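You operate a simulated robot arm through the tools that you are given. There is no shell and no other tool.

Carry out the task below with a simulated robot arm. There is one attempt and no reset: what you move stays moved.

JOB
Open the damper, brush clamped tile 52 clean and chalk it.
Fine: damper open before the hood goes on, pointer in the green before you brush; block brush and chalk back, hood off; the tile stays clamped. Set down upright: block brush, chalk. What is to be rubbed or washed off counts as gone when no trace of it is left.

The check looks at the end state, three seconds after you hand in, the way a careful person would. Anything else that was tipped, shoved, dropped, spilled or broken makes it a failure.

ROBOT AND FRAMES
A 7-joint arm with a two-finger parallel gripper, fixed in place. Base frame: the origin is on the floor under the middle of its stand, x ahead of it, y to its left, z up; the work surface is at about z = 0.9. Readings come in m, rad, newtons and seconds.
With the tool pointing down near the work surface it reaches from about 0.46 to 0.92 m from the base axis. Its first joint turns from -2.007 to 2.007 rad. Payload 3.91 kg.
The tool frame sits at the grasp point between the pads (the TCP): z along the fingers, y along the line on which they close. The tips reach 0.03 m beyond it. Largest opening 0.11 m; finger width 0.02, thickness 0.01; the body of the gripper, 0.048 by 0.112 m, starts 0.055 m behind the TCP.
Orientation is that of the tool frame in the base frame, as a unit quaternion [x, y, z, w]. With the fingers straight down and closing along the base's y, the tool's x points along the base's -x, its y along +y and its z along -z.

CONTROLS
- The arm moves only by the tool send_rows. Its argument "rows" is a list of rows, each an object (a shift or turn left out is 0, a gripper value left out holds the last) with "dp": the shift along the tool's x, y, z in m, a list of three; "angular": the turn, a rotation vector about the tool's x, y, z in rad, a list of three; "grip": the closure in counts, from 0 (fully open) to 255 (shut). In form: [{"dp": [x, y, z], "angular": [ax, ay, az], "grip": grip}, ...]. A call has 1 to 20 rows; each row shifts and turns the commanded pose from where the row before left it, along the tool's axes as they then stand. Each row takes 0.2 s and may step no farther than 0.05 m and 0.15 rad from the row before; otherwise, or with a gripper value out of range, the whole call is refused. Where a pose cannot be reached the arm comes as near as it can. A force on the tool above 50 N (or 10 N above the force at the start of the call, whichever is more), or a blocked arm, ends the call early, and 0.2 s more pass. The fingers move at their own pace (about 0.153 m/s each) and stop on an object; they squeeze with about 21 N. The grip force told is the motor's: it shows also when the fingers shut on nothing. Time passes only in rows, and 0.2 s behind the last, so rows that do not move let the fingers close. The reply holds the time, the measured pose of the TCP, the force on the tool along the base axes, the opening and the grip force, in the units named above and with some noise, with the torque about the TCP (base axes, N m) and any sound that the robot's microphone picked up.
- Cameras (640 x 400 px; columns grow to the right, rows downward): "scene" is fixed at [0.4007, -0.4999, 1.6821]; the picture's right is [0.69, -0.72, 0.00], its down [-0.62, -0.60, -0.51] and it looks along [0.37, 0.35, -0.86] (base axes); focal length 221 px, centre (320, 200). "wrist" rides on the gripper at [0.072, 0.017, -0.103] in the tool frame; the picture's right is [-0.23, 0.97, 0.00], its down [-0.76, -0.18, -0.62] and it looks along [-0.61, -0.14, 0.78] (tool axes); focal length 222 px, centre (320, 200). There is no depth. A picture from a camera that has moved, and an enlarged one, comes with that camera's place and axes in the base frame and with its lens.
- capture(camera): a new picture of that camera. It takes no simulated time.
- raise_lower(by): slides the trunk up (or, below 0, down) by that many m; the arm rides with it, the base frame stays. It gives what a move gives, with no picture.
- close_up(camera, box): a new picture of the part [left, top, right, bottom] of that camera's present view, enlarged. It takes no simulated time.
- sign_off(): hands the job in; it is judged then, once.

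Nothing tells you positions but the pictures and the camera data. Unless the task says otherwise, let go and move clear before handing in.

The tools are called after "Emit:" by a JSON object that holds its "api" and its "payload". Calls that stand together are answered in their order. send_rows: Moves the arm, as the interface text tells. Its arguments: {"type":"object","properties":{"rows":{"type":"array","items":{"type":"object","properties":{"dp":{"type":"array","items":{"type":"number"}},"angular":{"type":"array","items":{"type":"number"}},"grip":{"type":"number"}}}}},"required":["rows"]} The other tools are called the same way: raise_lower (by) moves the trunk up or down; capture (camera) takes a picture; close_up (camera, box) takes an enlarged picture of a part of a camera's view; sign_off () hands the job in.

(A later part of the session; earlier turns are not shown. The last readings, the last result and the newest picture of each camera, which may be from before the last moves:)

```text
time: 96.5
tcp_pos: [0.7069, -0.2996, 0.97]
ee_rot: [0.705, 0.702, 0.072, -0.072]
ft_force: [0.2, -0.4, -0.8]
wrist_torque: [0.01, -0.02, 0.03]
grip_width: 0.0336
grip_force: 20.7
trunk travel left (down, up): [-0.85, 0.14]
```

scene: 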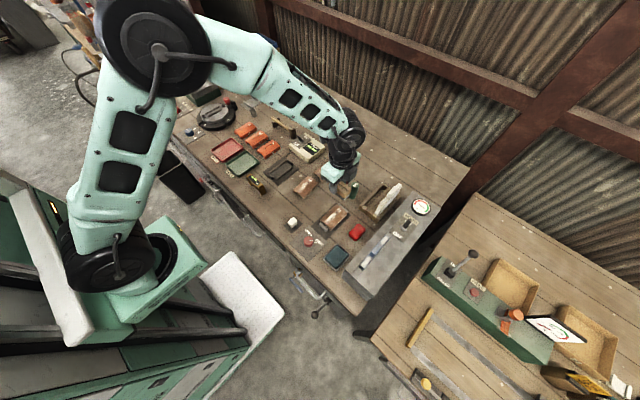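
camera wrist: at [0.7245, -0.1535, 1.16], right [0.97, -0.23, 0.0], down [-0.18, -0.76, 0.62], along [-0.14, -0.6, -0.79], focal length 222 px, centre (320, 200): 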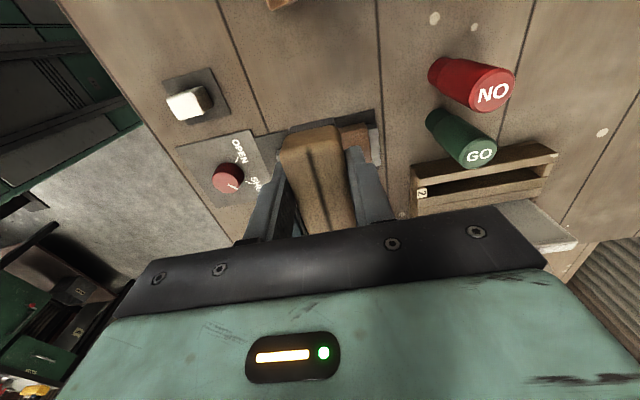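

Still no contact, so the brush may have been pushed a few millimetres deeper into the grip. I'll keep creeping down and look.

Emit:
{"api": "send_rows", "payload": {"rows": [{"dp": [0, 0, 0.0015]}, {"dp": [0, 0, 0.0015]}, {}]}}

Emit:
{"api": "close_up", "payload": {"camera": "scene", "box": [320, 195, 360, 235]}}

Emit:
{"api": "close_up", "payload": {"camera": "wrist", "box": [220, 60, 420, 240]}}

```text
time: 97.3
tcp_pos: [0.7065, -0.3002, 0.9671]
ee_rot: [0.705, 0.702, 0.074, -0.071]
ft_force: [-1.2, -3.5, 16.1]
wrist_torque: [0.18, 0.09, 0.01]
grip_width: 0.0338
grip_force: 20.6
trunk travel left (down, up): [-0.85, 0.14]
```

```text
10.00 times, centred on (340, 215) of scene
camera zoom: at [0.4007, -0.4999, 1.6821], right [0.69, -0.72, 0.0], down [-0.62, -0.6, -0.51], along [0.37, 0.35, -0.86], focal length 2209 px, centre (120, 50)
```

zoom: 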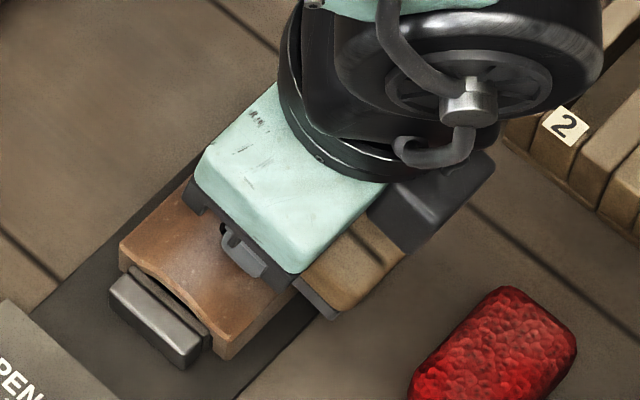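

```text
2.22 times, centred on (320, 150) of wrist
camera zoom: at [0.7237, -0.2488, 1.0837], right [0.97, -0.23, -0.04], down [-0.18, -0.87, 0.46], along [-0.14, -0.44, -0.89], focal length 494 px, centre (320, 311)
```

zoom: 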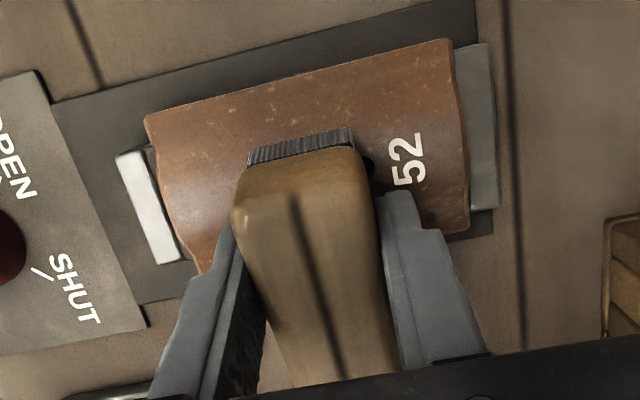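

Contact again at about 16 N. I'll stroke the length here without easing off.

Emit:
{"api": "send_rows", "payload": {"rows": [{"dp": [0, -0.018, 0]}, {"dp": [0, -0.018, 0]}, {"dp": [0, 0.02, 0]}, {"dp": [0, 0.02, 0]}, {"dp": [0, 0.02, 0]}, {"dp": [0, 0.016, 0]}, {"dp": [0, -0.02, 0]}, {"dp": [0, -0.02, 0]}, {"dp": [0, -0.02, 0]}, {"dp": [0, -0.016, 0]}, {"dp": [0, 0.02, 0]}, {"dp": [0, 0.02, 0]}, {"dp": [0, 0.02, 0]}, {"dp": [0, 0.016, 0]}]}}

Emit:
{"api": "send_rows", "payload": {"rows": [{"dp": [0, -0.02, 0]}, {"dp": [0, -0.02, 0]}, {}]}}

```text
time: 100.3
tcp_pos: [0.7475, -0.2992, 0.9663]
ee_rot: [0.705, 0.702, 0.073, -0.071]
ft_force: [-0.5, -1.1, 2.7]
wrist_torque: [0.03, 0.08, 0.05]
grip_width: 0.0334
grip_force: 20.8
trunk travel left (down, up): [-0.85, 0.14]
```

```text
time: 101.1
tcp_pos: [0.7046, -0.2991, 0.9659]
ee_rot: [0.705, 0.702, 0.073, -0.071]
ft_force: [-1.0, -0.1, 0.4]
wrist_torque: [-0.05, -0.02, 0.04]
grip_width: 0.0336
grip_force: 21.1
trunk travel left (down, up): [-0.85, 0.14]
```

The contact faded as the brush settled in the grip. I'll lift, level the tool and inspect the tile.

Emit:
{"api": "send_rows", "payload": {"rows": [{"dp": [0, 0, -0.03]}, {"dp": [0, 0, -0.04]}, {"angular": [0, -0.1, 0]}, {"angular": [0, -0.1, 0]}, {"dp": [0.045, 0, -0.02]}, {"dp": [0.045, 0, -0.02]}, {}]}}

Emit:
{"api": "close_up", "payload": {"camera": "scene", "box": [320, 198, 352, 232]}}

Emit:
{"api": "close_up", "payload": {"camera": "wrist", "box": [220, 60, 420, 240]}}

Emit:
{"api": "close_up", "payload": {"camera": "scene", "box": [400, 190, 440, 230]}}

```text
time: 102.7
tcp_pos: [0.7052, -0.2233, 1.0757]
ee_rot: [0.709, 0.705, 0.002, -0.002]
ft_force: [-0.2, -0.2, -0.8]
wrist_torque: [0.0, 0.0, 0.03]
grip_width: 0.0336
grip_force: 21.3
trunk travel left (down, up): [-0.85, 0.14]
```

```text
11.76 times, centred on (336, 215) of scene
camera zoom: at [0.4007, -0.4999, 1.6821], right [0.69, -0.72, 0.0], down [-0.62, -0.6, -0.51], along [0.37, 0.35, -0.86], focal length 2599 px, centre (132, 24)
```

zoom: 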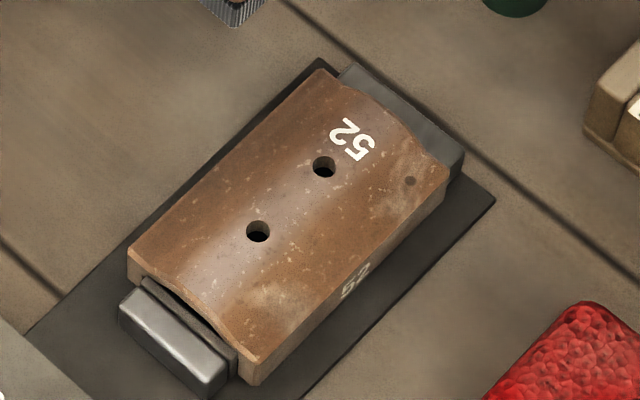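

```text
2.22 times, centred on (320, 150) of wrist
camera zoom: at [0.7243, -0.1507, 1.1798], right [0.97, -0.23, 0.0], down [-0.18, -0.76, 0.62], along [-0.14, -0.6, -0.79], focal length 494 px, centre (320, 311)
```

zoom: 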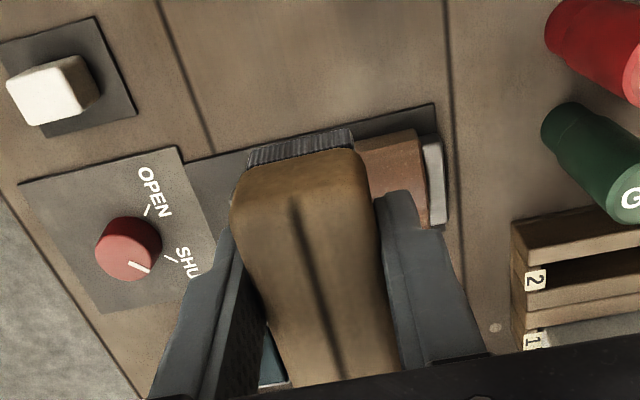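

```text
10.00 times, centred on (420, 210) of scene
camera zoom: at [0.4007, -0.4999, 1.6821], right [0.69, -0.72, 0.0], down [-0.62, -0.6, -0.51], along [0.37, 0.35, -0.86], focal length 2209 px, centre (-680, 100)
```

zoom: 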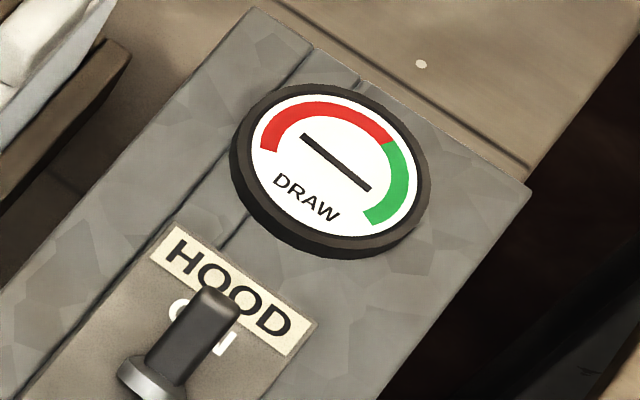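

The pale areas are unchanged by brushing, so they are the tile's own texture. Tile 52 is clean and clamped, with the gauge still green. Now I'll take the brush back to its spot at (0.922, -0.244).

Emit:
{"api": "send_rows", "payload": {"rows": [{"dp": [0, 0, -0.03]}, {"dp": [0, 0, -0.024]}, {"dp": [-0.0042, 0.0434, 0]}, {"dp": [-0.0042, 0.0434, 0]}, {"dp": [-0.0042, 0.0434, 0]}, {"dp": [-0.0042, 0.0434, 0]}, {"dp": [-0.0042, 0.0434, 0]}, {}]}}

Emit:
{"api": "capture", "payload": {"camera": "wrist"}}

Emit:
{"api": "close_up", "payload": {"camera": "scene", "box": [330, 120, 410, 200]}}

```text
time: 104.5
tcp_pos: [0.9228, -0.2442, 1.1285]
ee_rot: [0.709, 0.705, 0.001, -0.002]
ft_force: [-0.4, 0.0, 0.0]
wrist_torque: [-0.03, 0.0, 0.0]
grip_width: 0.0335
grip_force: 20.9
trunk travel left (down, up): [-0.85, 0.14]
```

```text
taken
camera wrist: at [0.9405, -0.1726, 1.2337], right [0.97, -0.23, 0.0], down [-0.18, -0.76, 0.62], along [-0.15, -0.6, -0.79], focal length 222 px, centre (320, 200)
```

wrist: 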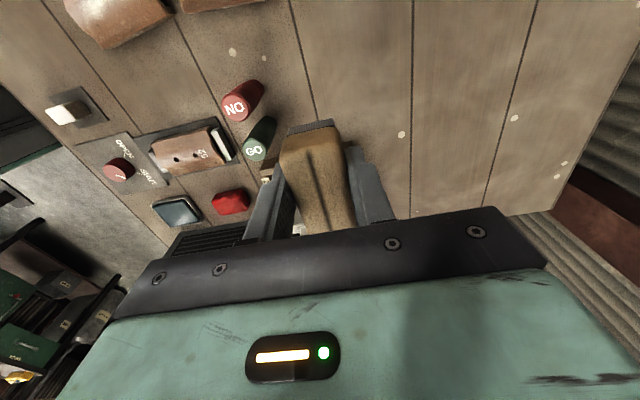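

```text
5.00 times, centred on (370, 160) of scene
camera zoom: at [0.4007, -0.4999, 1.6821], right [0.69, -0.72, 0.0], down [-0.62, -0.6, -0.51], along [0.37, 0.35, -0.86], focal length 1104 px, centre (70, 400)
```

zoom: 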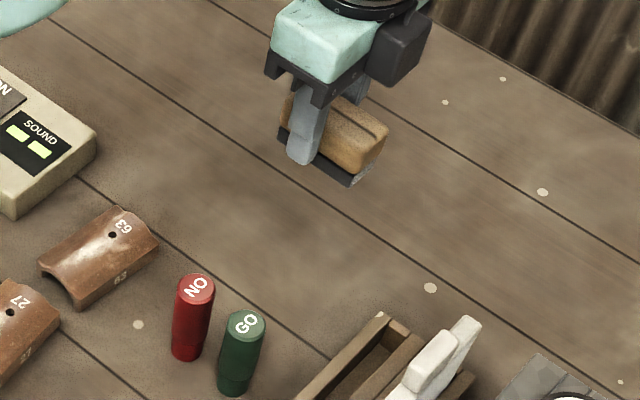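

The brush is level above its place. I'll lower with the trunk, then feel for the bench in small steps.

Emit:
{"api": "raise_lower", "payload": {"by": -0.174}}

Emit:
{"api": "close_up", "payload": {"camera": "scene", "box": [325, 140, 425, 220]}}

Emit:
{"api": "send_rows", "payload": {"rows": [{"dp": [0, 0, 0.003]}, {"dp": [0, 0, 0.003]}, {}]}}

```text
time: 106.4
tcp_pos: [0.9231, -0.2448, 0.9563]
ee_rot: [0.709, 0.705, 0.003, -0.001]
ft_force: [0.2, -0.3, -0.2]
wrist_torque: [0.01, 0.0, 0.0]
grip_width: 0.0335
grip_force: 20.8
trunk travel left (down, up): [-0.676, 0.314]
```

```text
5.00 times, centred on (375, 180) of scene
camera zoom: at [0.4007, -0.4999, 1.6821], right [0.69, -0.72, 0.0], down [-0.62, -0.6, -0.51], along [0.37, 0.35, -0.86], focal length 1104 px, centre (45, 300)
```

zoom: 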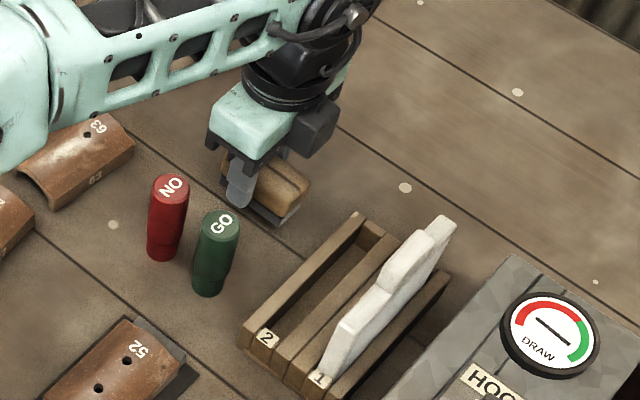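

```text
time: 107.2
tcp_pos: [0.9228, -0.2446, 0.952]
ee_rot: [0.709, 0.705, 0.003, -0.001]
ft_force: [-0.1, 0.5, -1.3]
wrist_torque: [0.0, 0.02, -0.01]
grip_width: 0.0334
grip_force: 21.2
trunk travel left (down, up): [-0.676, 0.314]
```

No contact yet, so I'll continue in finer steps.

Emit:
{"api": "send_rows", "payload": {"rows": [{"dp": [0, 0, 0.0025]}, {"dp": [0, 0, 0.0025]}, {}]}}

Emit:
{"api": "send_rows", "payload": {"rows": [{"dp": [0, 0, 0.002]}, {"dp": [0, 0, 0.002]}, {}]}}

```text
time: 108.0
tcp_pos: [0.9228, -0.2452, 0.9451]
ee_rot: [0.709, 0.705, 0.002, -0.002]
ft_force: [0.3, -0.1, -0.8]
wrist_torque: [0.0, 0.01, 0.01]
grip_width: 0.0334
grip_force: 20.7
trunk travel left (down, up): [-0.676, 0.314]
```

```text
time: 108.8
tcp_pos: [0.9232, -0.2452, 0.9405]
ee_rot: [0.709, 0.706, 0.003, -0.001]
ft_force: [-0.8, -0.3, -1.0]
wrist_torque: [0.0, 0.04, 0.0]
grip_width: 0.0335
grip_force: 20.7
trunk travel left (down, up): [-0.676, 0.314]
```

Emit:
{"api": "send_rows", "payload": {"rows": [{"dp": [0, 0, 0.0015]}, {"dp": [0, 0, 0.0015]}, {}]}}

Emit:
{"api": "capture", "payload": {"camera": "wrist"}}

Emit:
{"api": "close_up", "payload": {"camera": "scene", "box": [335, 155, 385, 205]}}

```text
time: 109.6
tcp_pos: [0.9222, -0.2465, 0.938]
ee_rot: [0.709, 0.706, 0.002, -0.001]
ft_force: [0.7, 0.3, 0.0]
wrist_torque: [-0.02, 0.05, -0.03]
grip_width: 0.0333
grip_force: 21.5
trunk travel left (down, up): [-0.676, 0.314]
```

```text
taken
camera wrist: at [0.9405, -0.1728, 1.0428], right [0.97, -0.23, 0.0], down [-0.18, -0.76, 0.62], along [-0.14, -0.6, -0.79], focal length 222 px, centre (320, 200)
```

wrist: 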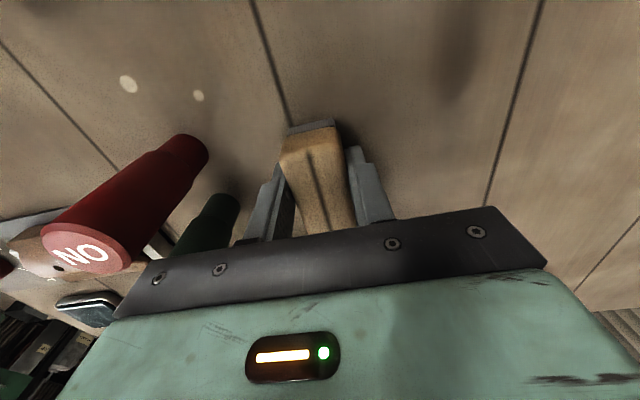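

```text
8.00 times, centred on (360, 180) of scene
camera zoom: at [0.4007, -0.4999, 1.6821], right [0.69, -0.72, 0.0], down [-0.62, -0.6, -0.51], along [0.37, 0.35, -0.86], focal length 1767 px, centre (0, 360)
```

zoom: 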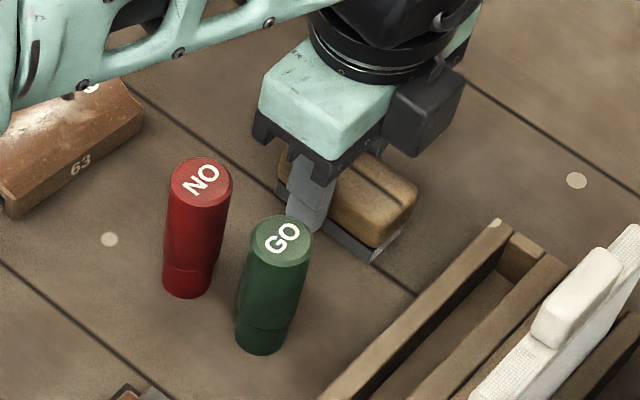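

The bristles look about to touch, so two more millimetre steps.

Emit:
{"api": "send_rows", "payload": {"rows": [{"dp": [0, 0, 0.001]}, {"dp": [0, 0, 0.001]}, {}]}}

Emit:
{"api": "send_rows", "payload": {"rows": [{"dp": [0, 0, 0.001]}, {"dp": [0, 0, 0.0005]}, {}]}}

```text
time: 110.4
tcp_pos: [0.9224, -0.2463, 0.9375]
ee_rot: [0.709, 0.706, 0.003, 0.0]
ft_force: [-2.2, 0.5, 10.7]
wrist_torque: [-0.44, 0.11, -0.04]
grip_width: 0.0336
grip_force: 20.8
trunk travel left (down, up): [-0.676, 0.314]
```

```text
time: 111.2
tcp_pos: [0.9232, -0.2449, 0.9371]
ee_rot: [0.708, 0.706, 0.002, -0.001]
ft_force: [2.0, 0.8, 12.9]
wrist_torque: [-0.38, -0.06, 0.09]
grip_width: 0.0334
grip_force: 21.0
trunk travel left (down, up): [-0.676, 0.314]
```

Contact at about 13 N with the torque showing one end touching first. I'll press a little further so the brush levels itself, then let go gently.

Emit:
{"api": "send_rows", "payload": {"rows": [{"dp": [0, 0, 0.001]}, {"dp": [0, 0, 0.001]}, {}]}}

Emit:
{"api": "close_up", "payload": {"camera": "scene", "box": [345, 165, 385, 205]}}

```text
time: 112.0
tcp_pos: [0.9233, -0.2446, 0.9341]
ee_rot: [0.709, 0.705, 0.003, -0.001]
ft_force: [7.0, 0.4, 16.7]
wrist_torque: [0.02, -0.04, -0.02]
grip_width: 0.0334
grip_force: 20.7
trunk travel left (down, up): [-0.676, 0.314]
```

```text
10.00 times, centred on (365, 185) of scene
camera zoom: at [0.4007, -0.4999, 1.6821], right [0.69, -0.72, 0.0], down [-0.62, -0.6, -0.51], along [0.37, 0.35, -0.86], focal length 2209 px, centre (-130, 350)
```

zoom: 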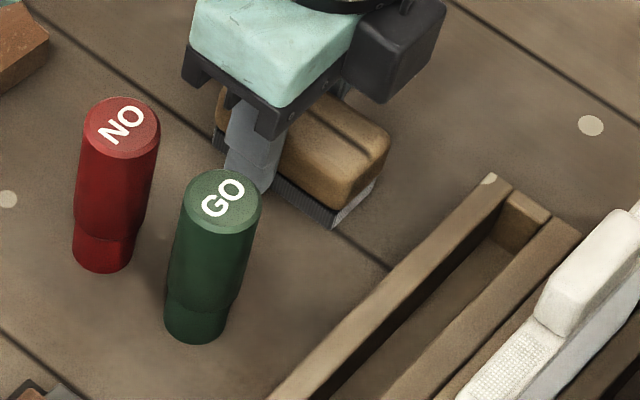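

Torque is now near zero, so the brush sits flat, within about 2 mm of its original place. I'll open and rise straight up.

Emit:
{"api": "send_rows", "payload": {"rows": [{"grip": 200}, {"grip": 100}, {}, {}]}}

Emit:
{"api": "raise_lower", "payload": {"by": 0.174}}

Emit:
{"api": "capture", "payload": {"camera": "wrist"}}

Emit:
{"api": "close_up", "payload": {"camera": "scene", "box": [335, 165, 395, 205]}}

```text
time: 113.0
tcp_pos: [0.922, -0.2464, 0.9334]
ee_rot: [0.709, 0.705, 0.002, -0.002]
ft_force: [-0.1, 0.3, 0.2]
wrist_torque: [0.0, 0.04, -0.01]
grip_width: 0.0669
grip_force: 0.1
trunk travel left (down, up): [-0.676, 0.314]
```

```text
time: 115.0
tcp_pos: [0.9234, -0.2452, 1.1072]
ee_rot: [0.709, 0.705, 0.003, -0.001]
ft_force: [0.2, 0.1, -0.2]
wrist_torque: [-0.02, -0.04, 0.0]
grip_width: 0.0669
grip_force: 0.1
trunk travel left (down, up): [-0.85, 0.14]
```

```text
taken
camera wrist: at [0.9401, -0.1725, 1.2112], right [0.97, -0.23, 0.0], down [-0.18, -0.76, 0.62], along [-0.14, -0.6, -0.79], focal length 222 px, centre (320, 200)
```

wrist: 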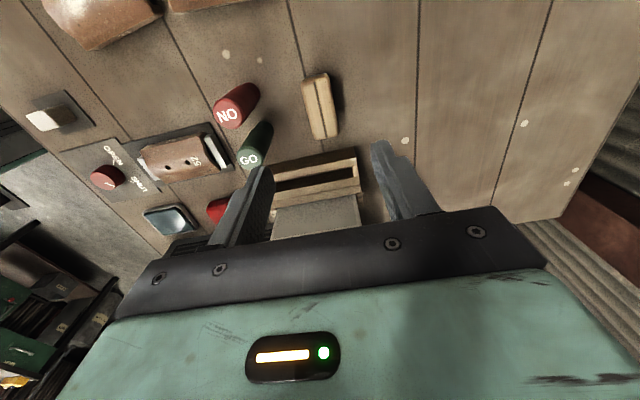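

```text
10.00 times, centred on (365, 185) of scene
camera zoom: at [0.4007, -0.4999, 1.6821], right [0.69, -0.72, 0.0], down [-0.62, -0.6, -0.51], along [0.37, 0.35, -0.86], focal length 2209 px, centre (-130, 350)
```

zoom: 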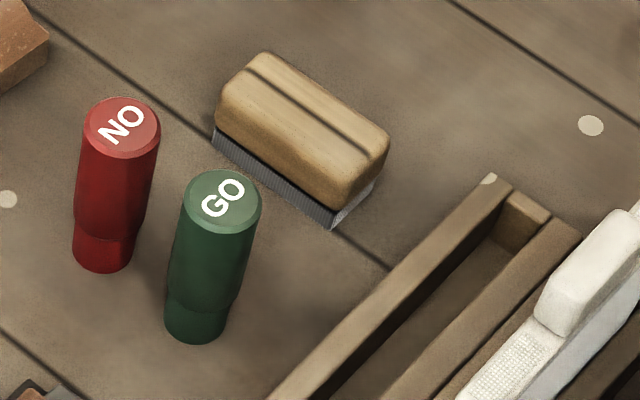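

The brush stands upright on its bristles, back in its place. Next is the chalk cube on its pad near (0.585, -0.183), so I'll move above it.

Emit:
{"api": "send_rows", "payload": {"rows": [{"dp": [0.0078, -0.0423, 0]}, {"dp": [0.0078, -0.0423, 0]}, {"dp": [0.0078, -0.0423, 0]}, {"dp": [0.0078, -0.0423, 0]}, {"dp": [0.0078, -0.0423, 0]}, {"dp": [0.0078, -0.0423, 0]}, {"dp": [0.0078, -0.0423, 0]}, {"dp": [0.0078, -0.0423, 0]}, {}]}}

Emit:
{"api": "capture", "payload": {"camera": "wrist"}}

Emit:
{"api": "close_up", "payload": {"camera": "wrist", "box": [240, 40, 400, 160]}}

Emit:
{"api": "close_up", "payload": {"camera": "scene", "box": [270, 205, 330, 255]}}

```text
time: 117.0
tcp_pos: [0.5836, -0.1812, 1.1077]
ee_rot: [0.709, 0.705, 0.003, -0.001]
ft_force: [0.2, 0.7, 0.0]
wrist_torque: [0.02, 0.01, -0.01]
grip_width: 0.0669
grip_force: 0.2
trunk travel left (down, up): [-0.85, 0.14]
```

```text
taken
camera wrist: at [0.6015, -0.1091, 1.2118], right [0.97, -0.23, 0.0], down [-0.18, -0.76, 0.62], along [-0.14, -0.6, -0.79], focal length 222 px, centre (320, 200)
```

wrist: 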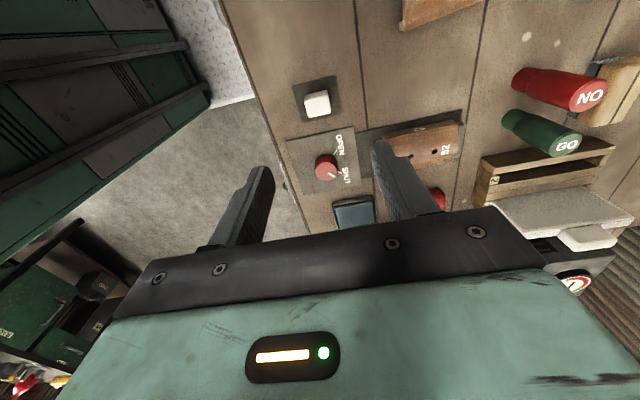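

```text
3.33 times, centred on (320, 100) of wrist
camera zoom: at [0.6015, -0.1091, 1.2118], right [0.97, -0.23, 0.0], down [-0.18, -0.76, 0.62], along [-0.14, -0.6, -0.79], focal length 740 px, centre (320, 533)
```

zoom: 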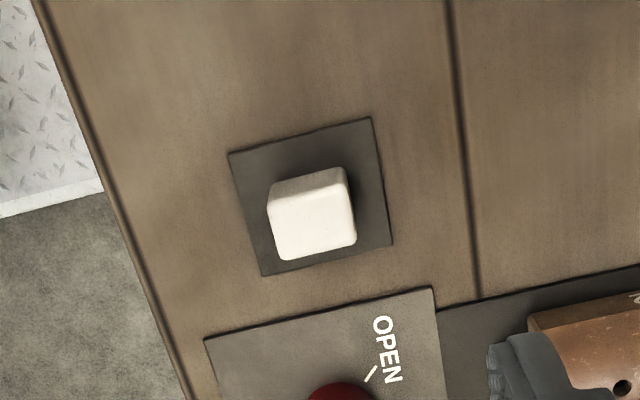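

```text
8.00 times, centred on (300, 230) of scene
camera zoom: at [0.4007, -0.4999, 1.6821], right [0.69, -0.72, 0.0], down [-0.62, -0.6, -0.51], along [0.37, 0.35, -0.86], focal length 1767 px, centre (480, -40)
```

zoom: 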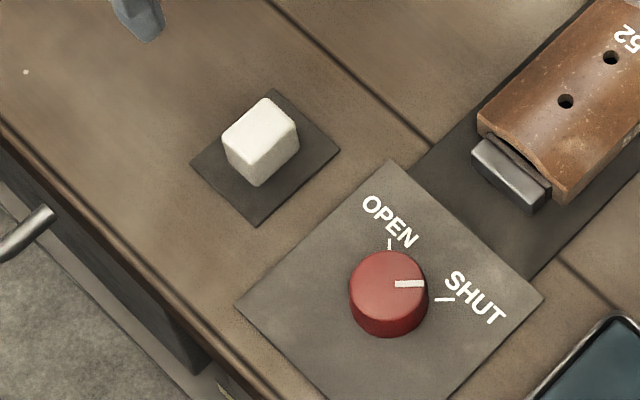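

The chalk cube (about 28 mm, top near z 0.933) is at (0.585, -0.184) and square to the axes. I'll descend around its upper half and grip it.

Emit:
{"api": "send_rows", "payload": {"rows": [{"dp": [-0.0028, 0.0014, 0.03]}, {"dp": [0, 0, 0.04]}, {"dp": [0, 0, 0.04]}, {"dp": [0, 0, 0.035]}, {"dp": [0, 0, 0.0167]}, {}]}}

Emit:
{"api": "capture", "payload": {"camera": "wrist"}}

```text
time: 118.4
tcp_pos: [0.5861, -0.1841, 0.9458]
ee_rot: [0.709, 0.706, 0.003, -0.001]
ft_force: [-0.2, 0.3, -0.7]
wrist_torque: [-0.01, 0.03, -0.01]
grip_width: 0.0668
grip_force: 0.1
trunk travel left (down, up): [-0.85, 0.14]
```

```text
taken
camera wrist: at [0.6031, -0.1113, 1.0502], right [0.97, -0.23, 0.0], down [-0.18, -0.76, 0.62], along [-0.14, -0.6, -0.79], focal length 222 px, centre (320, 200)
```

wrist: 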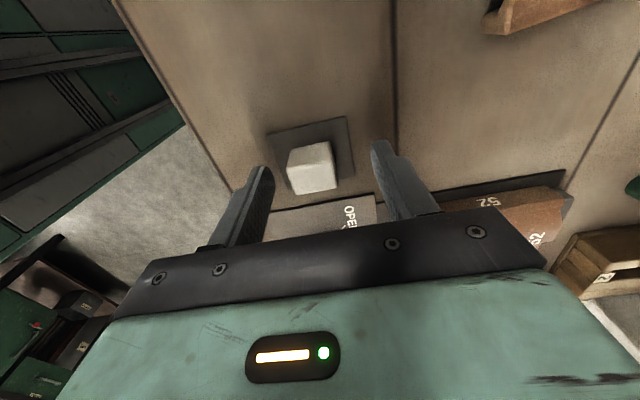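

The chalk is about 4 mm toward -x of the finger centre, so I'll shift and close.

Emit:
{"api": "send_rows", "payload": {"rows": [{"dp": [0, -0.004, 0]}, {"grip": 150}, {"grip": 170}, {"grip": 255}, {}, {}]}}

Emit:
{"api": "capture", "payload": {"camera": "wrist"}}

```text
time: 119.8
tcp_pos: [0.5815, -0.1824, 0.9456]
ee_rot: [0.709, 0.705, 0.002, -0.001]
ft_force: [0.0, 0.5, -0.4]
wrist_torque: [0.02, -0.03, 0.02]
grip_width: 0.029
grip_force: 21.2
trunk travel left (down, up): [-0.85, 0.14]
```

```text
taken
camera wrist: at [0.5995, -0.1102, 1.0499], right [0.97, -0.23, 0.0], down [-0.18, -0.76, 0.62], along [-0.14, -0.6, -0.79], focal length 222 px, centre (320, 200)
```

wrist: 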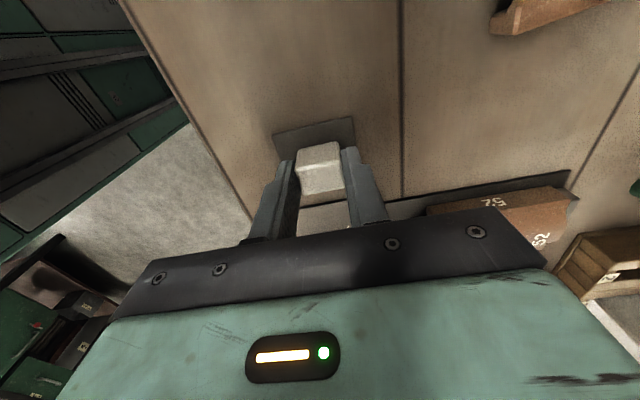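

The chalk is held at 29 mm. I'll lift it and carry it above tile 52.

Emit:
{"api": "send_rows", "payload": {"rows": [{"dp": [0, 0, -0.02]}, {"dp": [0, 0, -0.04]}, {"dp": [0, 0, -0.04]}, {"dp": [-0.0243, 0.0311, 0]}, {"dp": [-0.0243, 0.0311, 0]}, {"dp": [-0.0243, 0.0311, 0]}, {"dp": [-0.0243, 0.0311, 0]}, {}]}}

Emit:
{"api": "capture", "payload": {"camera": "wrist"}}

Emit:
{"api": "close_up", "payload": {"camera": "scene", "box": [290, 180, 390, 260]}}

```text
time: 121.6
tcp_pos: [0.7062, -0.2806, 1.0443]
ee_rot: [0.709, 0.705, 0.003, -0.001]
ft_force: [0.3, -0.1, -0.4]
wrist_torque: [0.02, 0.0, 0.01]
grip_width: 0.0287
grip_force: 20.6
trunk travel left (down, up): [-0.85, 0.14]
```

```text
taken
camera wrist: at [0.725, -0.2081, 1.149], right [0.97, -0.23, 0.0], down [-0.18, -0.76, 0.62], along [-0.14, -0.6, -0.79], focal length 222 px, centre (320, 200)
```

wrist: 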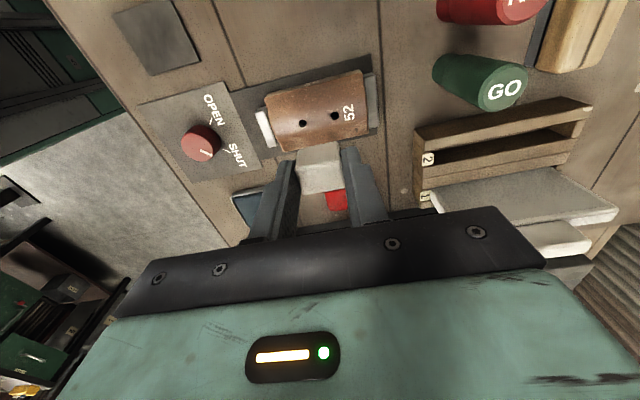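

```text
5.00 times, centred on (340, 220) of scene
camera zoom: at [0.4007, -0.4999, 1.6821], right [0.69, -0.72, 0.0], down [-0.62, -0.6, -0.51], along [0.37, 0.35, -0.86], focal length 1104 px, centre (220, 100)
```

zoom: 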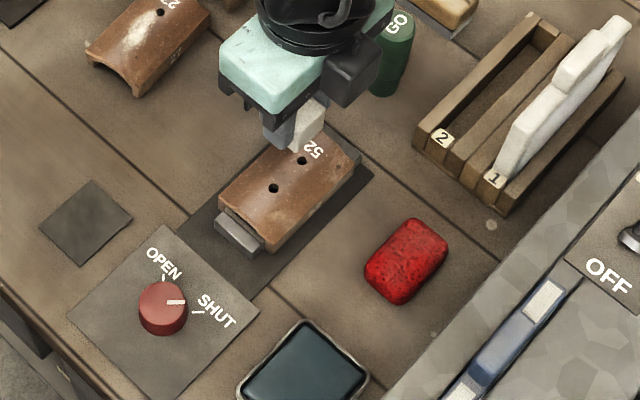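

The chalk is over the clean tile. I'll lower to just above the crown and feel for contact.

Emit:
{"api": "send_rows", "payload": {"rows": [{"dp": [0, -0.01, 0.03]}, {"dp": [0, 0, 0.03]}, {"dp": [0, 0, 0.003]}, {}]}}

Emit:
{"api": "send_rows", "payload": {"rows": [{"dp": [0, 0, 0.002]}, {"dp": [0, 0, 0.002]}, {"dp": [0, 0, 0.001]}, {}]}}

```text
time: 122.6
tcp_pos: [0.6958, -0.2791, 0.9822]
ee_rot: [0.708, 0.706, 0.002, -0.002]
ft_force: [-0.4, 0.6, -0.8]
wrist_torque: [0.0, 0.0, 0.02]
grip_width: 0.029
grip_force: 21.1
trunk travel left (down, up): [-0.85, 0.14]
```

```text
time: 123.6
tcp_pos: [0.6962, -0.2809, 0.9765]
ee_rot: [0.709, 0.705, 0.003, -0.001]
ft_force: [0.3, -0.6, 0.0]
wrist_torque: [-0.02, -0.05, 0.02]
grip_width: 0.0289
grip_force: 20.7
trunk travel left (down, up): [-0.85, 0.14]
```

Emit:
{"api": "send_rows", "payload": {"rows": [{"dp": [0, 0, 0.0015]}, {"dp": [0, 0, 0.0015]}, {}]}}

```text
time: 124.4
tcp_pos: [0.6941, -0.2802, 0.9741]
ee_rot: [0.709, 0.705, 0.003, -0.001]
ft_force: [-1.9, 1.1, 7.6]
wrist_torque: [0.02, 0.1, 0.01]
grip_width: 0.0288
grip_force: 21.1
trunk travel left (down, up): [-0.85, 0.14]
```

The chalk is touching at about 8 N. I'll rub it along the crown a few times.

Emit:
{"api": "send_rows", "payload": {"rows": [{"dp": [0, -0.012, 0.0005]}, {"dp": [0, 0.015, 0]}, {"dp": [0, 0.015, 0]}, {"dp": [0, 0.015, 0]}, {"dp": [0, 0.01, 0]}, {"dp": [0, -0.015, 0]}, {"dp": [0, -0.015, 0]}, {"dp": [0, -0.015, 0]}, {"dp": [0, -0.01, 0]}, {"dp": [0, 0.015, 0]}, {"dp": [0, 0.015, 0]}, {"dp": [0, 0.015, 0]}, {"dp": [0, 0.01, 0]}]}}

Emit:
{"api": "send_rows", "payload": {"rows": [{"dp": [0, 0, -0.02]}, {"dp": [0, 0, -0.04]}, {"dp": [0.045, 0, -0.015]}, {}]}}

Emit:
{"api": "close_up", "payload": {"camera": "scene", "box": [310, 190, 360, 240]}}

Emit:
{"api": "capture", "payload": {"camera": "wrist"}}

```text
time: 127.2
tcp_pos: [0.7383, -0.2816, 0.9746]
ee_rot: [0.708, 0.706, 0.002, -0.002]
ft_force: [-0.1, -0.5, 0.3]
wrist_torque: [0.01, 0.0, -0.03]
grip_width: 0.029
grip_force: 21.2
trunk travel left (down, up): [-0.85, 0.14]
```

```text
time: 128.2
tcp_pos: [0.7397, -0.2374, 1.0509]
ee_rot: [0.709, 0.705, 0.002, 0.0]
ft_force: [-1.0, -0.1, -0.3]
wrist_torque: [0.02, 0.01, -0.05]
grip_width: 0.0288
grip_force: 20.9
trunk travel left (down, up): [-0.85, 0.14]
```

```text
8.00 times, centred on (335, 215) of scene
camera zoom: at [0.4007, -0.4999, 1.6821], right [0.69, -0.72, 0.0], down [-0.62, -0.6, -0.51], along [0.37, 0.35, -0.86], focal length 1767 px, centre (200, 80)
```

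zoom: 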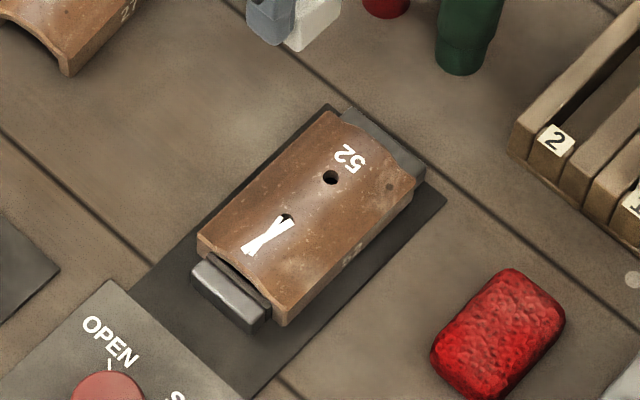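

```text
taken
camera wrist: at [0.757, -0.1648, 1.1548], right [0.97, -0.23, 0.0], down [-0.18, -0.76, 0.62], along [-0.14, -0.6, -0.79], focal length 222 px, centre (320, 200)
```

wrist: 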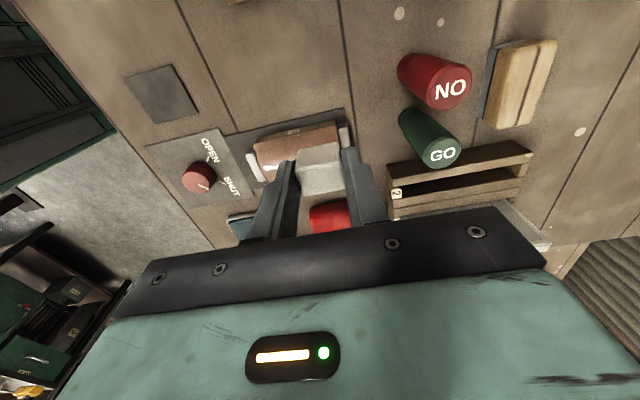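

A clear white chalk mark now shows on tile 52. I'll take a closer look before putting the chalk back.

Emit:
{"api": "close_up", "payload": {"camera": "scene", "box": [320, 198, 352, 232]}}

Emit:
{"api": "close_up", "payload": {"camera": "wrist", "box": [230, 110, 370, 230]}}

```text
11.76 times, centred on (336, 215) of scene
camera zoom: at [0.4007, -0.4999, 1.6821], right [0.69, -0.72, 0.0], down [-0.62, -0.6, -0.51], along [0.37, 0.35, -0.86], focal length 2599 px, centre (132, 24)
```

zoom: 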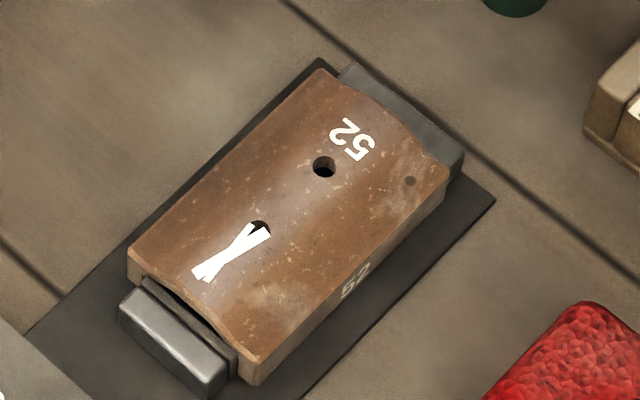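

```text
3.33 times, centred on (300, 170) of wrist
camera zoom: at [0.757, -0.1648, 1.1548], right [0.97, -0.23, 0.0], down [-0.18, -0.76, 0.62], along [-0.14, -0.6, -0.79], focal length 740 px, centre (387, 300)
```

zoom: 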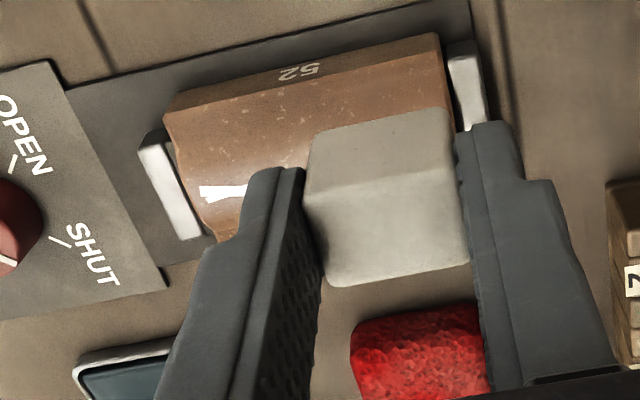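

The chalk mark is on the crown of clean tile 52. I'll take the chalk back to its pad at (0.582, -0.183).

Emit:
{"api": "send_rows", "payload": {"rows": [{"dp": [0.0136, -0.0394, 0]}, {"dp": [0.0136, -0.0394, 0]}, {"dp": [0.0136, -0.0394, 0]}, {"dp": [0.0136, -0.0394, 0]}, {"dp": [0, 0, 0.03]}, {"dp": [0, 0, 0.035]}, {"dp": [0, 0, 0.03]}, {}]}}

Emit:
{"api": "capture", "payload": {"camera": "wrist"}}

Emit:
{"api": "close_up", "payload": {"camera": "scene", "box": [270, 205, 330, 255]}}

```text
time: 130.0
tcp_pos: [0.5821, -0.1814, 0.9553]
ee_rot: [0.709, 0.705, 0.003, -0.001]
ft_force: [-0.2, -0.8, -0.5]
wrist_torque: [-0.01, 0.0, -0.02]
grip_width: 0.0289
grip_force: 21.5
trunk travel left (down, up): [-0.85, 0.14]
```

```text
taken
camera wrist: at [0.6, -0.1084, 1.0581], right [0.97, -0.23, 0.0], down [-0.18, -0.76, 0.62], along [-0.14, -0.6, -0.79], focal length 222 px, centre (320, 200)
```

wrist: 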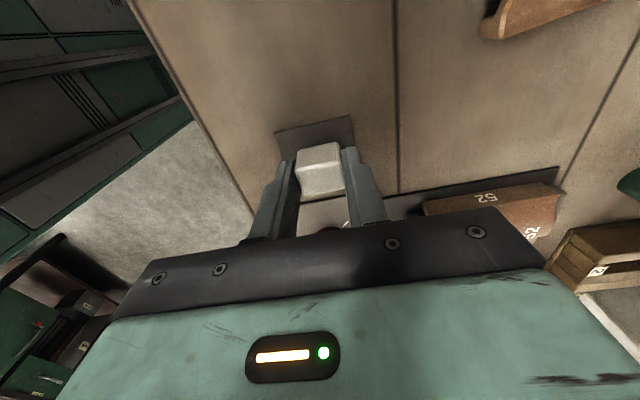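

```text
8.00 times, centred on (300, 230) of scene
camera zoom: at [0.4007, -0.4999, 1.6821], right [0.69, -0.72, 0.0], down [-0.62, -0.6, -0.51], along [0.37, 0.35, -0.86], focal length 1767 px, centre (480, -40)
```

zoom: 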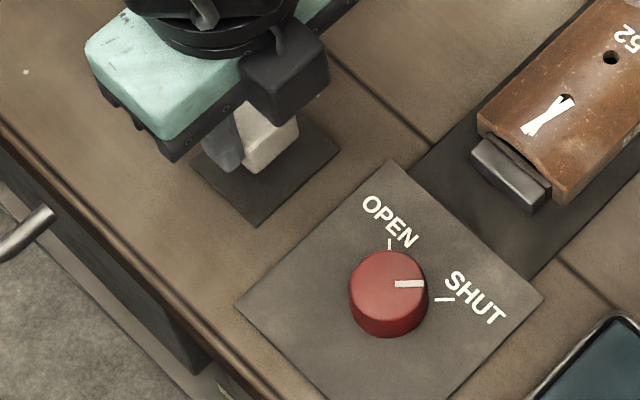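

Just above the pad, well centred. I'll creep down to contact.

Emit:
{"api": "send_rows", "payload": {"rows": [{"dp": [-0.001, 0, 0.004]}, {"dp": [0, 0, 0.003]}, {}]}}

Emit:
{"api": "send_rows", "payload": {"rows": [{"dp": [0, 0, 0.001]}, {"dp": [0, 0, 0.001]}, {}]}}

```text
time: 130.8
tcp_pos: [0.5818, -0.1829, 0.9466]
ee_rot: [0.709, 0.705, 0.003, -0.001]
ft_force: [-0.4, -0.1, -0.4]
wrist_torque: [-0.03, -0.01, 0.0]
grip_width: 0.0292
grip_force: 21.1
trunk travel left (down, up): [-0.85, 0.14]
```

```text
time: 131.6
tcp_pos: [0.5812, -0.1816, 0.9451]
ee_rot: [0.708, 0.706, 0.002, -0.002]
ft_force: [0.7, 0.5, -0.1]
wrist_torque: [-0.01, 0.01, -0.02]
grip_width: 0.0291
grip_force: 21.4
trunk travel left (down, up): [-0.85, 0.14]
```

Emit:
{"api": "send_rows", "payload": {"rows": [{"dp": [0, 0, 0.001]}, {"dp": [0, 0, 0.001]}, {}]}}

Emit:
{"api": "send_rows", "payload": {"rows": [{"dp": [0, 0, 0.001]}, {"dp": [0, 0, 0.0005]}, {}]}}

```text
time: 132.4
tcp_pos: [0.5819, -0.182, 0.9429]
ee_rot: [0.708, 0.706, 0.004, -0.001]
ft_force: [-0.2, 0.5, 15.3]
wrist_torque: [0.0, 0.0, 0.0]
grip_width: 0.0288
grip_force: 21.3
trunk travel left (down, up): [-0.85, 0.14]
```

```text
time: 133.2
tcp_pos: [0.5814, -0.1815, 0.9421]
ee_rot: [0.709, 0.705, 0.003, -0.001]
ft_force: [2.4, 1.5, 15.1]
wrist_torque: [0.01, -0.04, 0.04]
grip_width: 0.0285
grip_force: 20.9
trunk travel left (down, up): [-0.85, 0.14]
```

The chalk rests flat on its pad, with no torque. I'll let go and rise straight up, then check it.

Emit:
{"api": "send_rows", "payload": {"rows": [{"grip": 190}, {"grip": 100}, {}, {"dp": [0, 0, -0.02]}, {"dp": [0, 0, -0.04]}, {"dp": [0, 0, -0.04]}, {"dp": [0, 0, -0.04]}, {}]}}

Emit:
{"api": "capture", "payload": {"camera": "wrist"}}

Emit:
{"api": "close_up", "payload": {"camera": "scene", "box": [270, 205, 330, 255]}}

```text
time: 135.0
tcp_pos: [0.5811, -0.1822, 1.0827]
ee_rot: [0.709, 0.705, 0.002, -0.001]
ft_force: [-0.5, -0.2, 0.3]
wrist_torque: [-0.02, 0.02, -0.02]
grip_width: 0.0668
grip_force: 0.1
trunk travel left (down, up): [-0.85, 0.14]
```

```text
taken
camera wrist: at [0.5996, -0.1096, 1.1869], right [0.97, -0.23, 0.0], down [-0.18, -0.76, 0.62], along [-0.14, -0.6, -0.79], focal length 222 px, centre (320, 200)
```

wrist: 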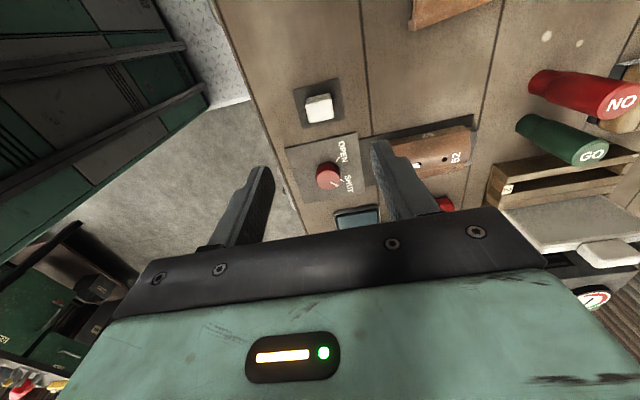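

```text
8.00 times, centred on (300, 230) of scene
camera zoom: at [0.4007, -0.4999, 1.6821], right [0.69, -0.72, 0.0], down [-0.62, -0.6, -0.51], along [0.37, 0.35, -0.86], focal length 1767 px, centre (480, -40)
```

zoom: 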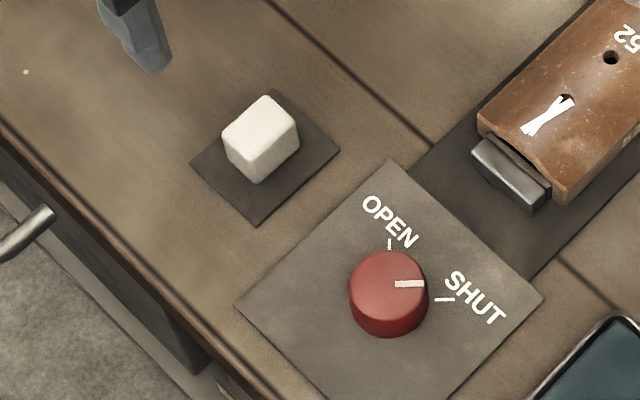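

The chalk is back on its pad, upright. Now the hood goes off. I'll rise and move over the HOOD toggle with the fingers straddling it along x, so the far finger can draw it back to OFF.

Emit:
{"api": "send_rows", "payload": {"rows": [{"dp": [0, 0, -0.04], "grip": 150}, {"dp": [0, 0, -0.03]}, {"dp": [-0.0354, 0.0236, 0]}, {"dp": [-0.0354, 0.0236, 0]}, {"dp": [-0.0354, 0.0236, 0]}, {"dp": [-0.0354, 0.0236, 0]}, {"dp": [-0.0354, 0.0236, 0]}, {"dp": [-0.0354, 0.0236, 0]}, {"dp": [-0.0354, 0.0236, 0]}, {"dp": [-0.0354, 0.0236, 0]}, {"dp": [-0.0354, 0.0236, 0]}, {}]}}

Emit:
{"api": "capture", "payload": {"camera": "wrist"}}

Emit:
{"api": "close_up", "payload": {"camera": "wrist", "box": [240, 60, 400, 190]}}

```text
time: 137.6
tcp_pos: [0.79, -0.5052, 1.1495]
ee_rot: [0.709, 0.705, 0.002, -0.002]
ft_force: [0.6, -0.2, 0.0]
wrist_torque: [0.02, -0.01, -0.01]
grip_width: 0.0454
grip_force: 0.1
trunk travel left (down, up): [-0.85, 0.14]
```

```text
taken
camera wrist: at [0.8084, -0.4318, 1.2536], right [0.97, -0.23, 0.0], down [-0.18, -0.76, 0.62], along [-0.14, -0.6, -0.79], focal length 222 px, centre (320, 200)
```

wrist: 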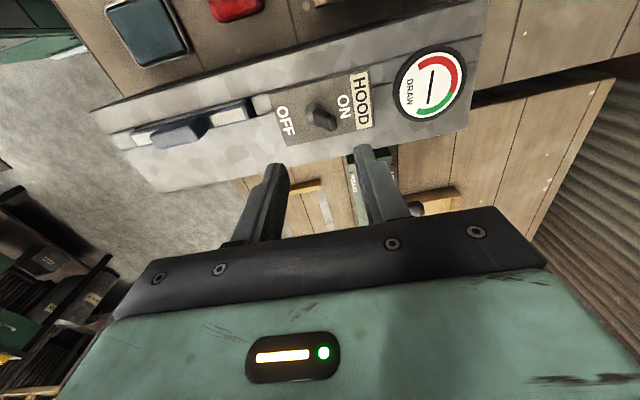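

```text
3.08 times, centred on (320, 125) of wrist
camera zoom: at [0.8084, -0.4318, 1.2536], right [0.97, -0.23, 0.0], down [-0.18, -0.76, 0.62], along [-0.14, -0.6, -0.79], focal length 684 px, centre (320, 431)
```

zoom: 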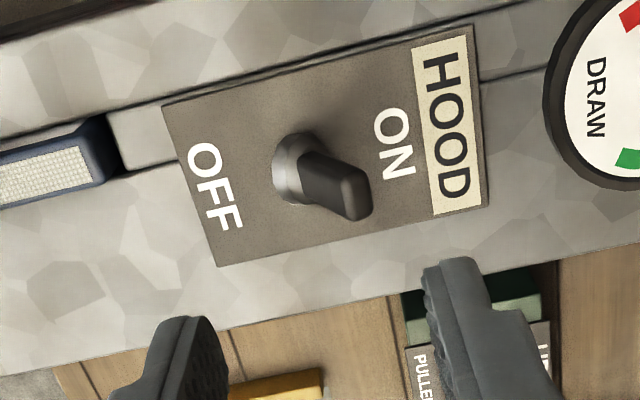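

The toggle tip is at about (0.803, -0.501, 1.05), leaning to ON. I'll centre and lower with the fingers either side of it along x.

Emit:
{"api": "send_rows", "payload": {"rows": [{"dp": [0.004, 0.008, 0.02]}, {"dp": [0, 0, 0.03]}, {"dp": [0, 0, 0.02]}, {"dp": [0, 0, 0.0115]}, {}]}}

Emit:
{"api": "capture", "payload": {"camera": "wrist"}}

Emit:
{"api": "close_up", "payload": {"camera": "scene", "box": [370, 190, 440, 250]}}

```text
time: 138.8
tcp_pos: [0.7998, -0.498, 1.0682]
ee_rot: [0.709, 0.706, 0.003, -0.001]
ft_force: [0.6, 1.4, 0.8]
wrist_torque: [0.0, -0.02, 0.01]
grip_width: 0.0453
grip_force: 0.1
trunk travel left (down, up): [-0.85, 0.14]
```

```text
taken
camera wrist: at [0.818, -0.4254, 1.1724], right [0.97, -0.23, 0.0], down [-0.18, -0.76, 0.62], along [-0.14, -0.6, -0.79], focal length 222 px, centre (320, 200)
```

wrist: 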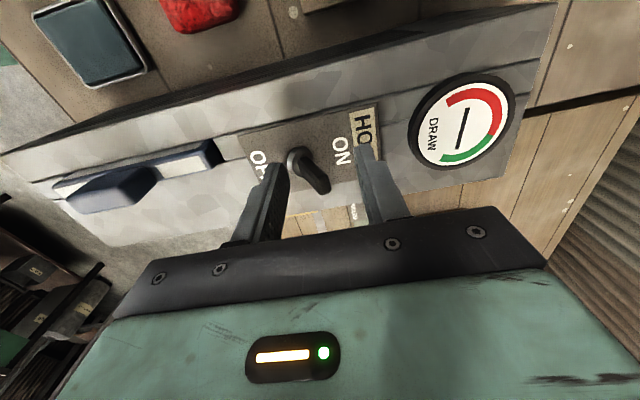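

```text
6.67 times, centred on (405, 220) of scene
camera zoom: at [0.4007, -0.4999, 1.6821], right [0.69, -0.72, 0.0], down [-0.62, -0.6, -0.51], along [0.37, 0.35, -0.86], focal length 1472 px, centre (-247, 67)
```

zoom: 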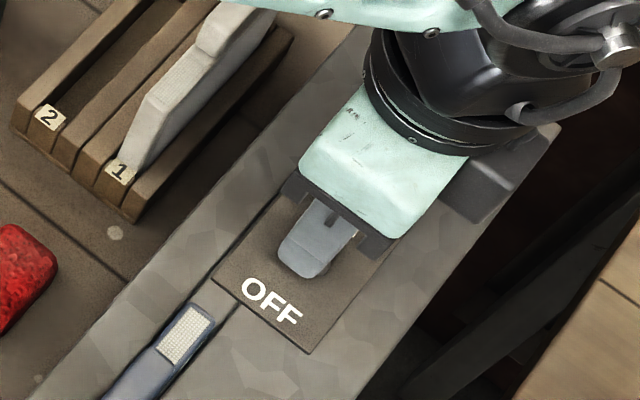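

The toggle stands between the fingers. I'll draw it toward OFF (-x) in small steps.

Emit:
{"api": "send_rows", "payload": {"rows": [{"dp": [0, -0.008, 0]}, {"dp": [0, -0.008, 0]}, {"dp": [0, -0.008, 0]}, {"dp": [0, -0.007, 0]}, {"dp": [0, -0.005, 0]}]}}

Emit:
{"api": "capture", "payload": {"camera": "wrist"}}

```text
time: 140.0
tcp_pos: [0.7639, -0.4971, 1.0689]
ee_rot: [0.708, 0.706, 0.002, -0.001]
ft_force: [-0.2, 0.7, -0.4]
wrist_torque: [0.0, 0.01, -0.01]
grip_width: 0.0454
grip_force: 0.1
trunk travel left (down, up): [-0.85, 0.14]
```

```text
taken
camera wrist: at [0.782, -0.4256, 1.1722], right [0.97, -0.23, 0.0], down [-0.18, -0.76, 0.62], along [-0.14, -0.6, -0.79], focal length 222 px, centre (320, 200)
```

wrist: 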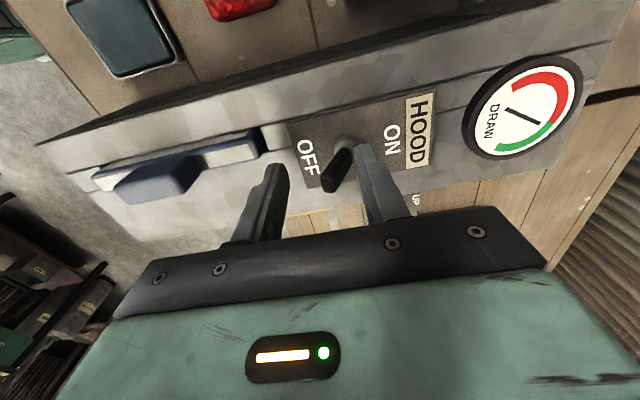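

The toggle has flipped to OFF and the pointer is moving. I'll rise clear and confirm the gauge falls back.

Emit:
{"api": "send_rows", "payload": {"rows": [{"dp": [0, 0, -0.03]}, {"dp": [0, 0, -0.04]}, {"dp": [0, 0, -0.04]}, {"dp": [0.04, -0.01, -0.02]}, {"dp": [0.04, -0.02, 0]}, {"dp": [0.04, -0.02, 0]}, {"dp": [0.04, -0.02, 0]}, {}, {}]}}

Emit:
{"api": "capture", "payload": {"camera": "wrist"}}

Emit:
{"api": "close_up", "payload": {"camera": "scene", "box": [395, 190, 440, 235]}}

Emit:
{"api": "capture", "payload": {"camera": "scene"}}

```text
time: 142.0
tcp_pos: [0.6936, -0.3398, 1.2004]
ee_rot: [0.708, 0.706, 0.003, -0.001]
ft_force: [0.3, -0.2, 0.0]
wrist_torque: [0.0, 0.01, 0.02]
grip_width: 0.0451
grip_force: 0.1
trunk travel left (down, up): [-0.85, 0.14]
```

```text
taken
camera wrist: at [0.7121, -0.2676, 1.304], right [0.97, -0.23, 0.0], down [-0.18, -0.76, 0.62], along [-0.14, -0.6, -0.79], focal length 222 px, centre (320, 200)
```

wrist: 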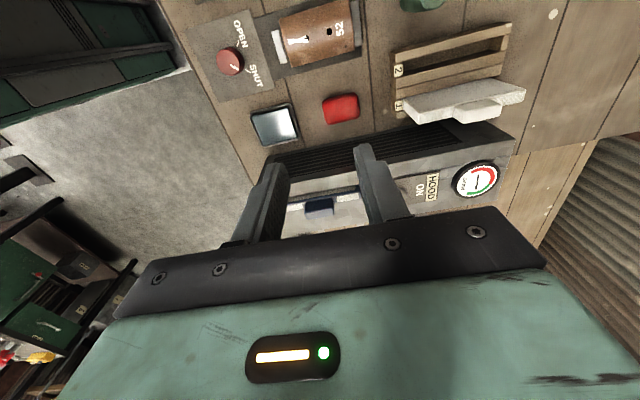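

```text
8.89 times, centred on (418, 212) of scene
camera zoom: at [0.4007, -0.4999, 1.6821], right [0.69, -0.72, 0.0], down [-0.62, -0.6, -0.51], along [0.37, 0.35, -0.86], focal length 1963 px, centre (-547, 89)
```

zoom: 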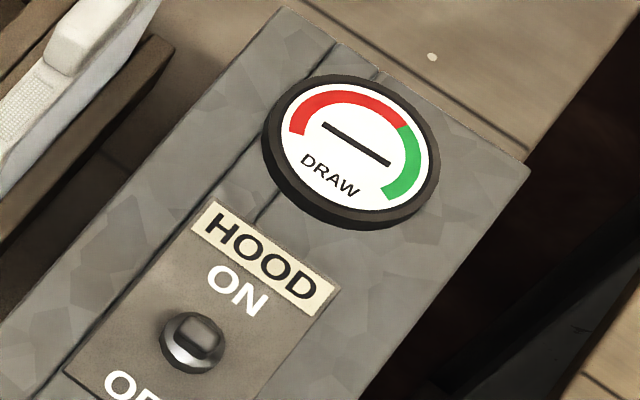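

```text
taken
```

scene: 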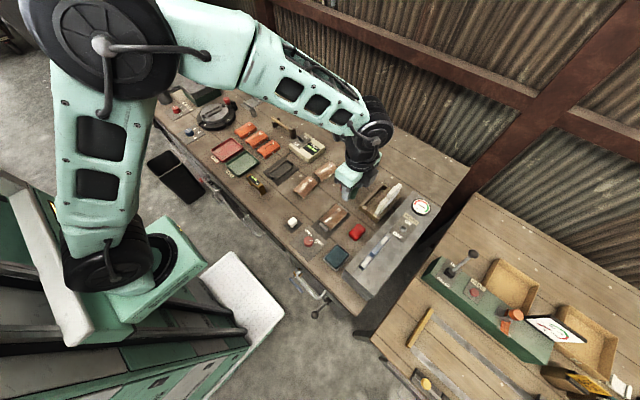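

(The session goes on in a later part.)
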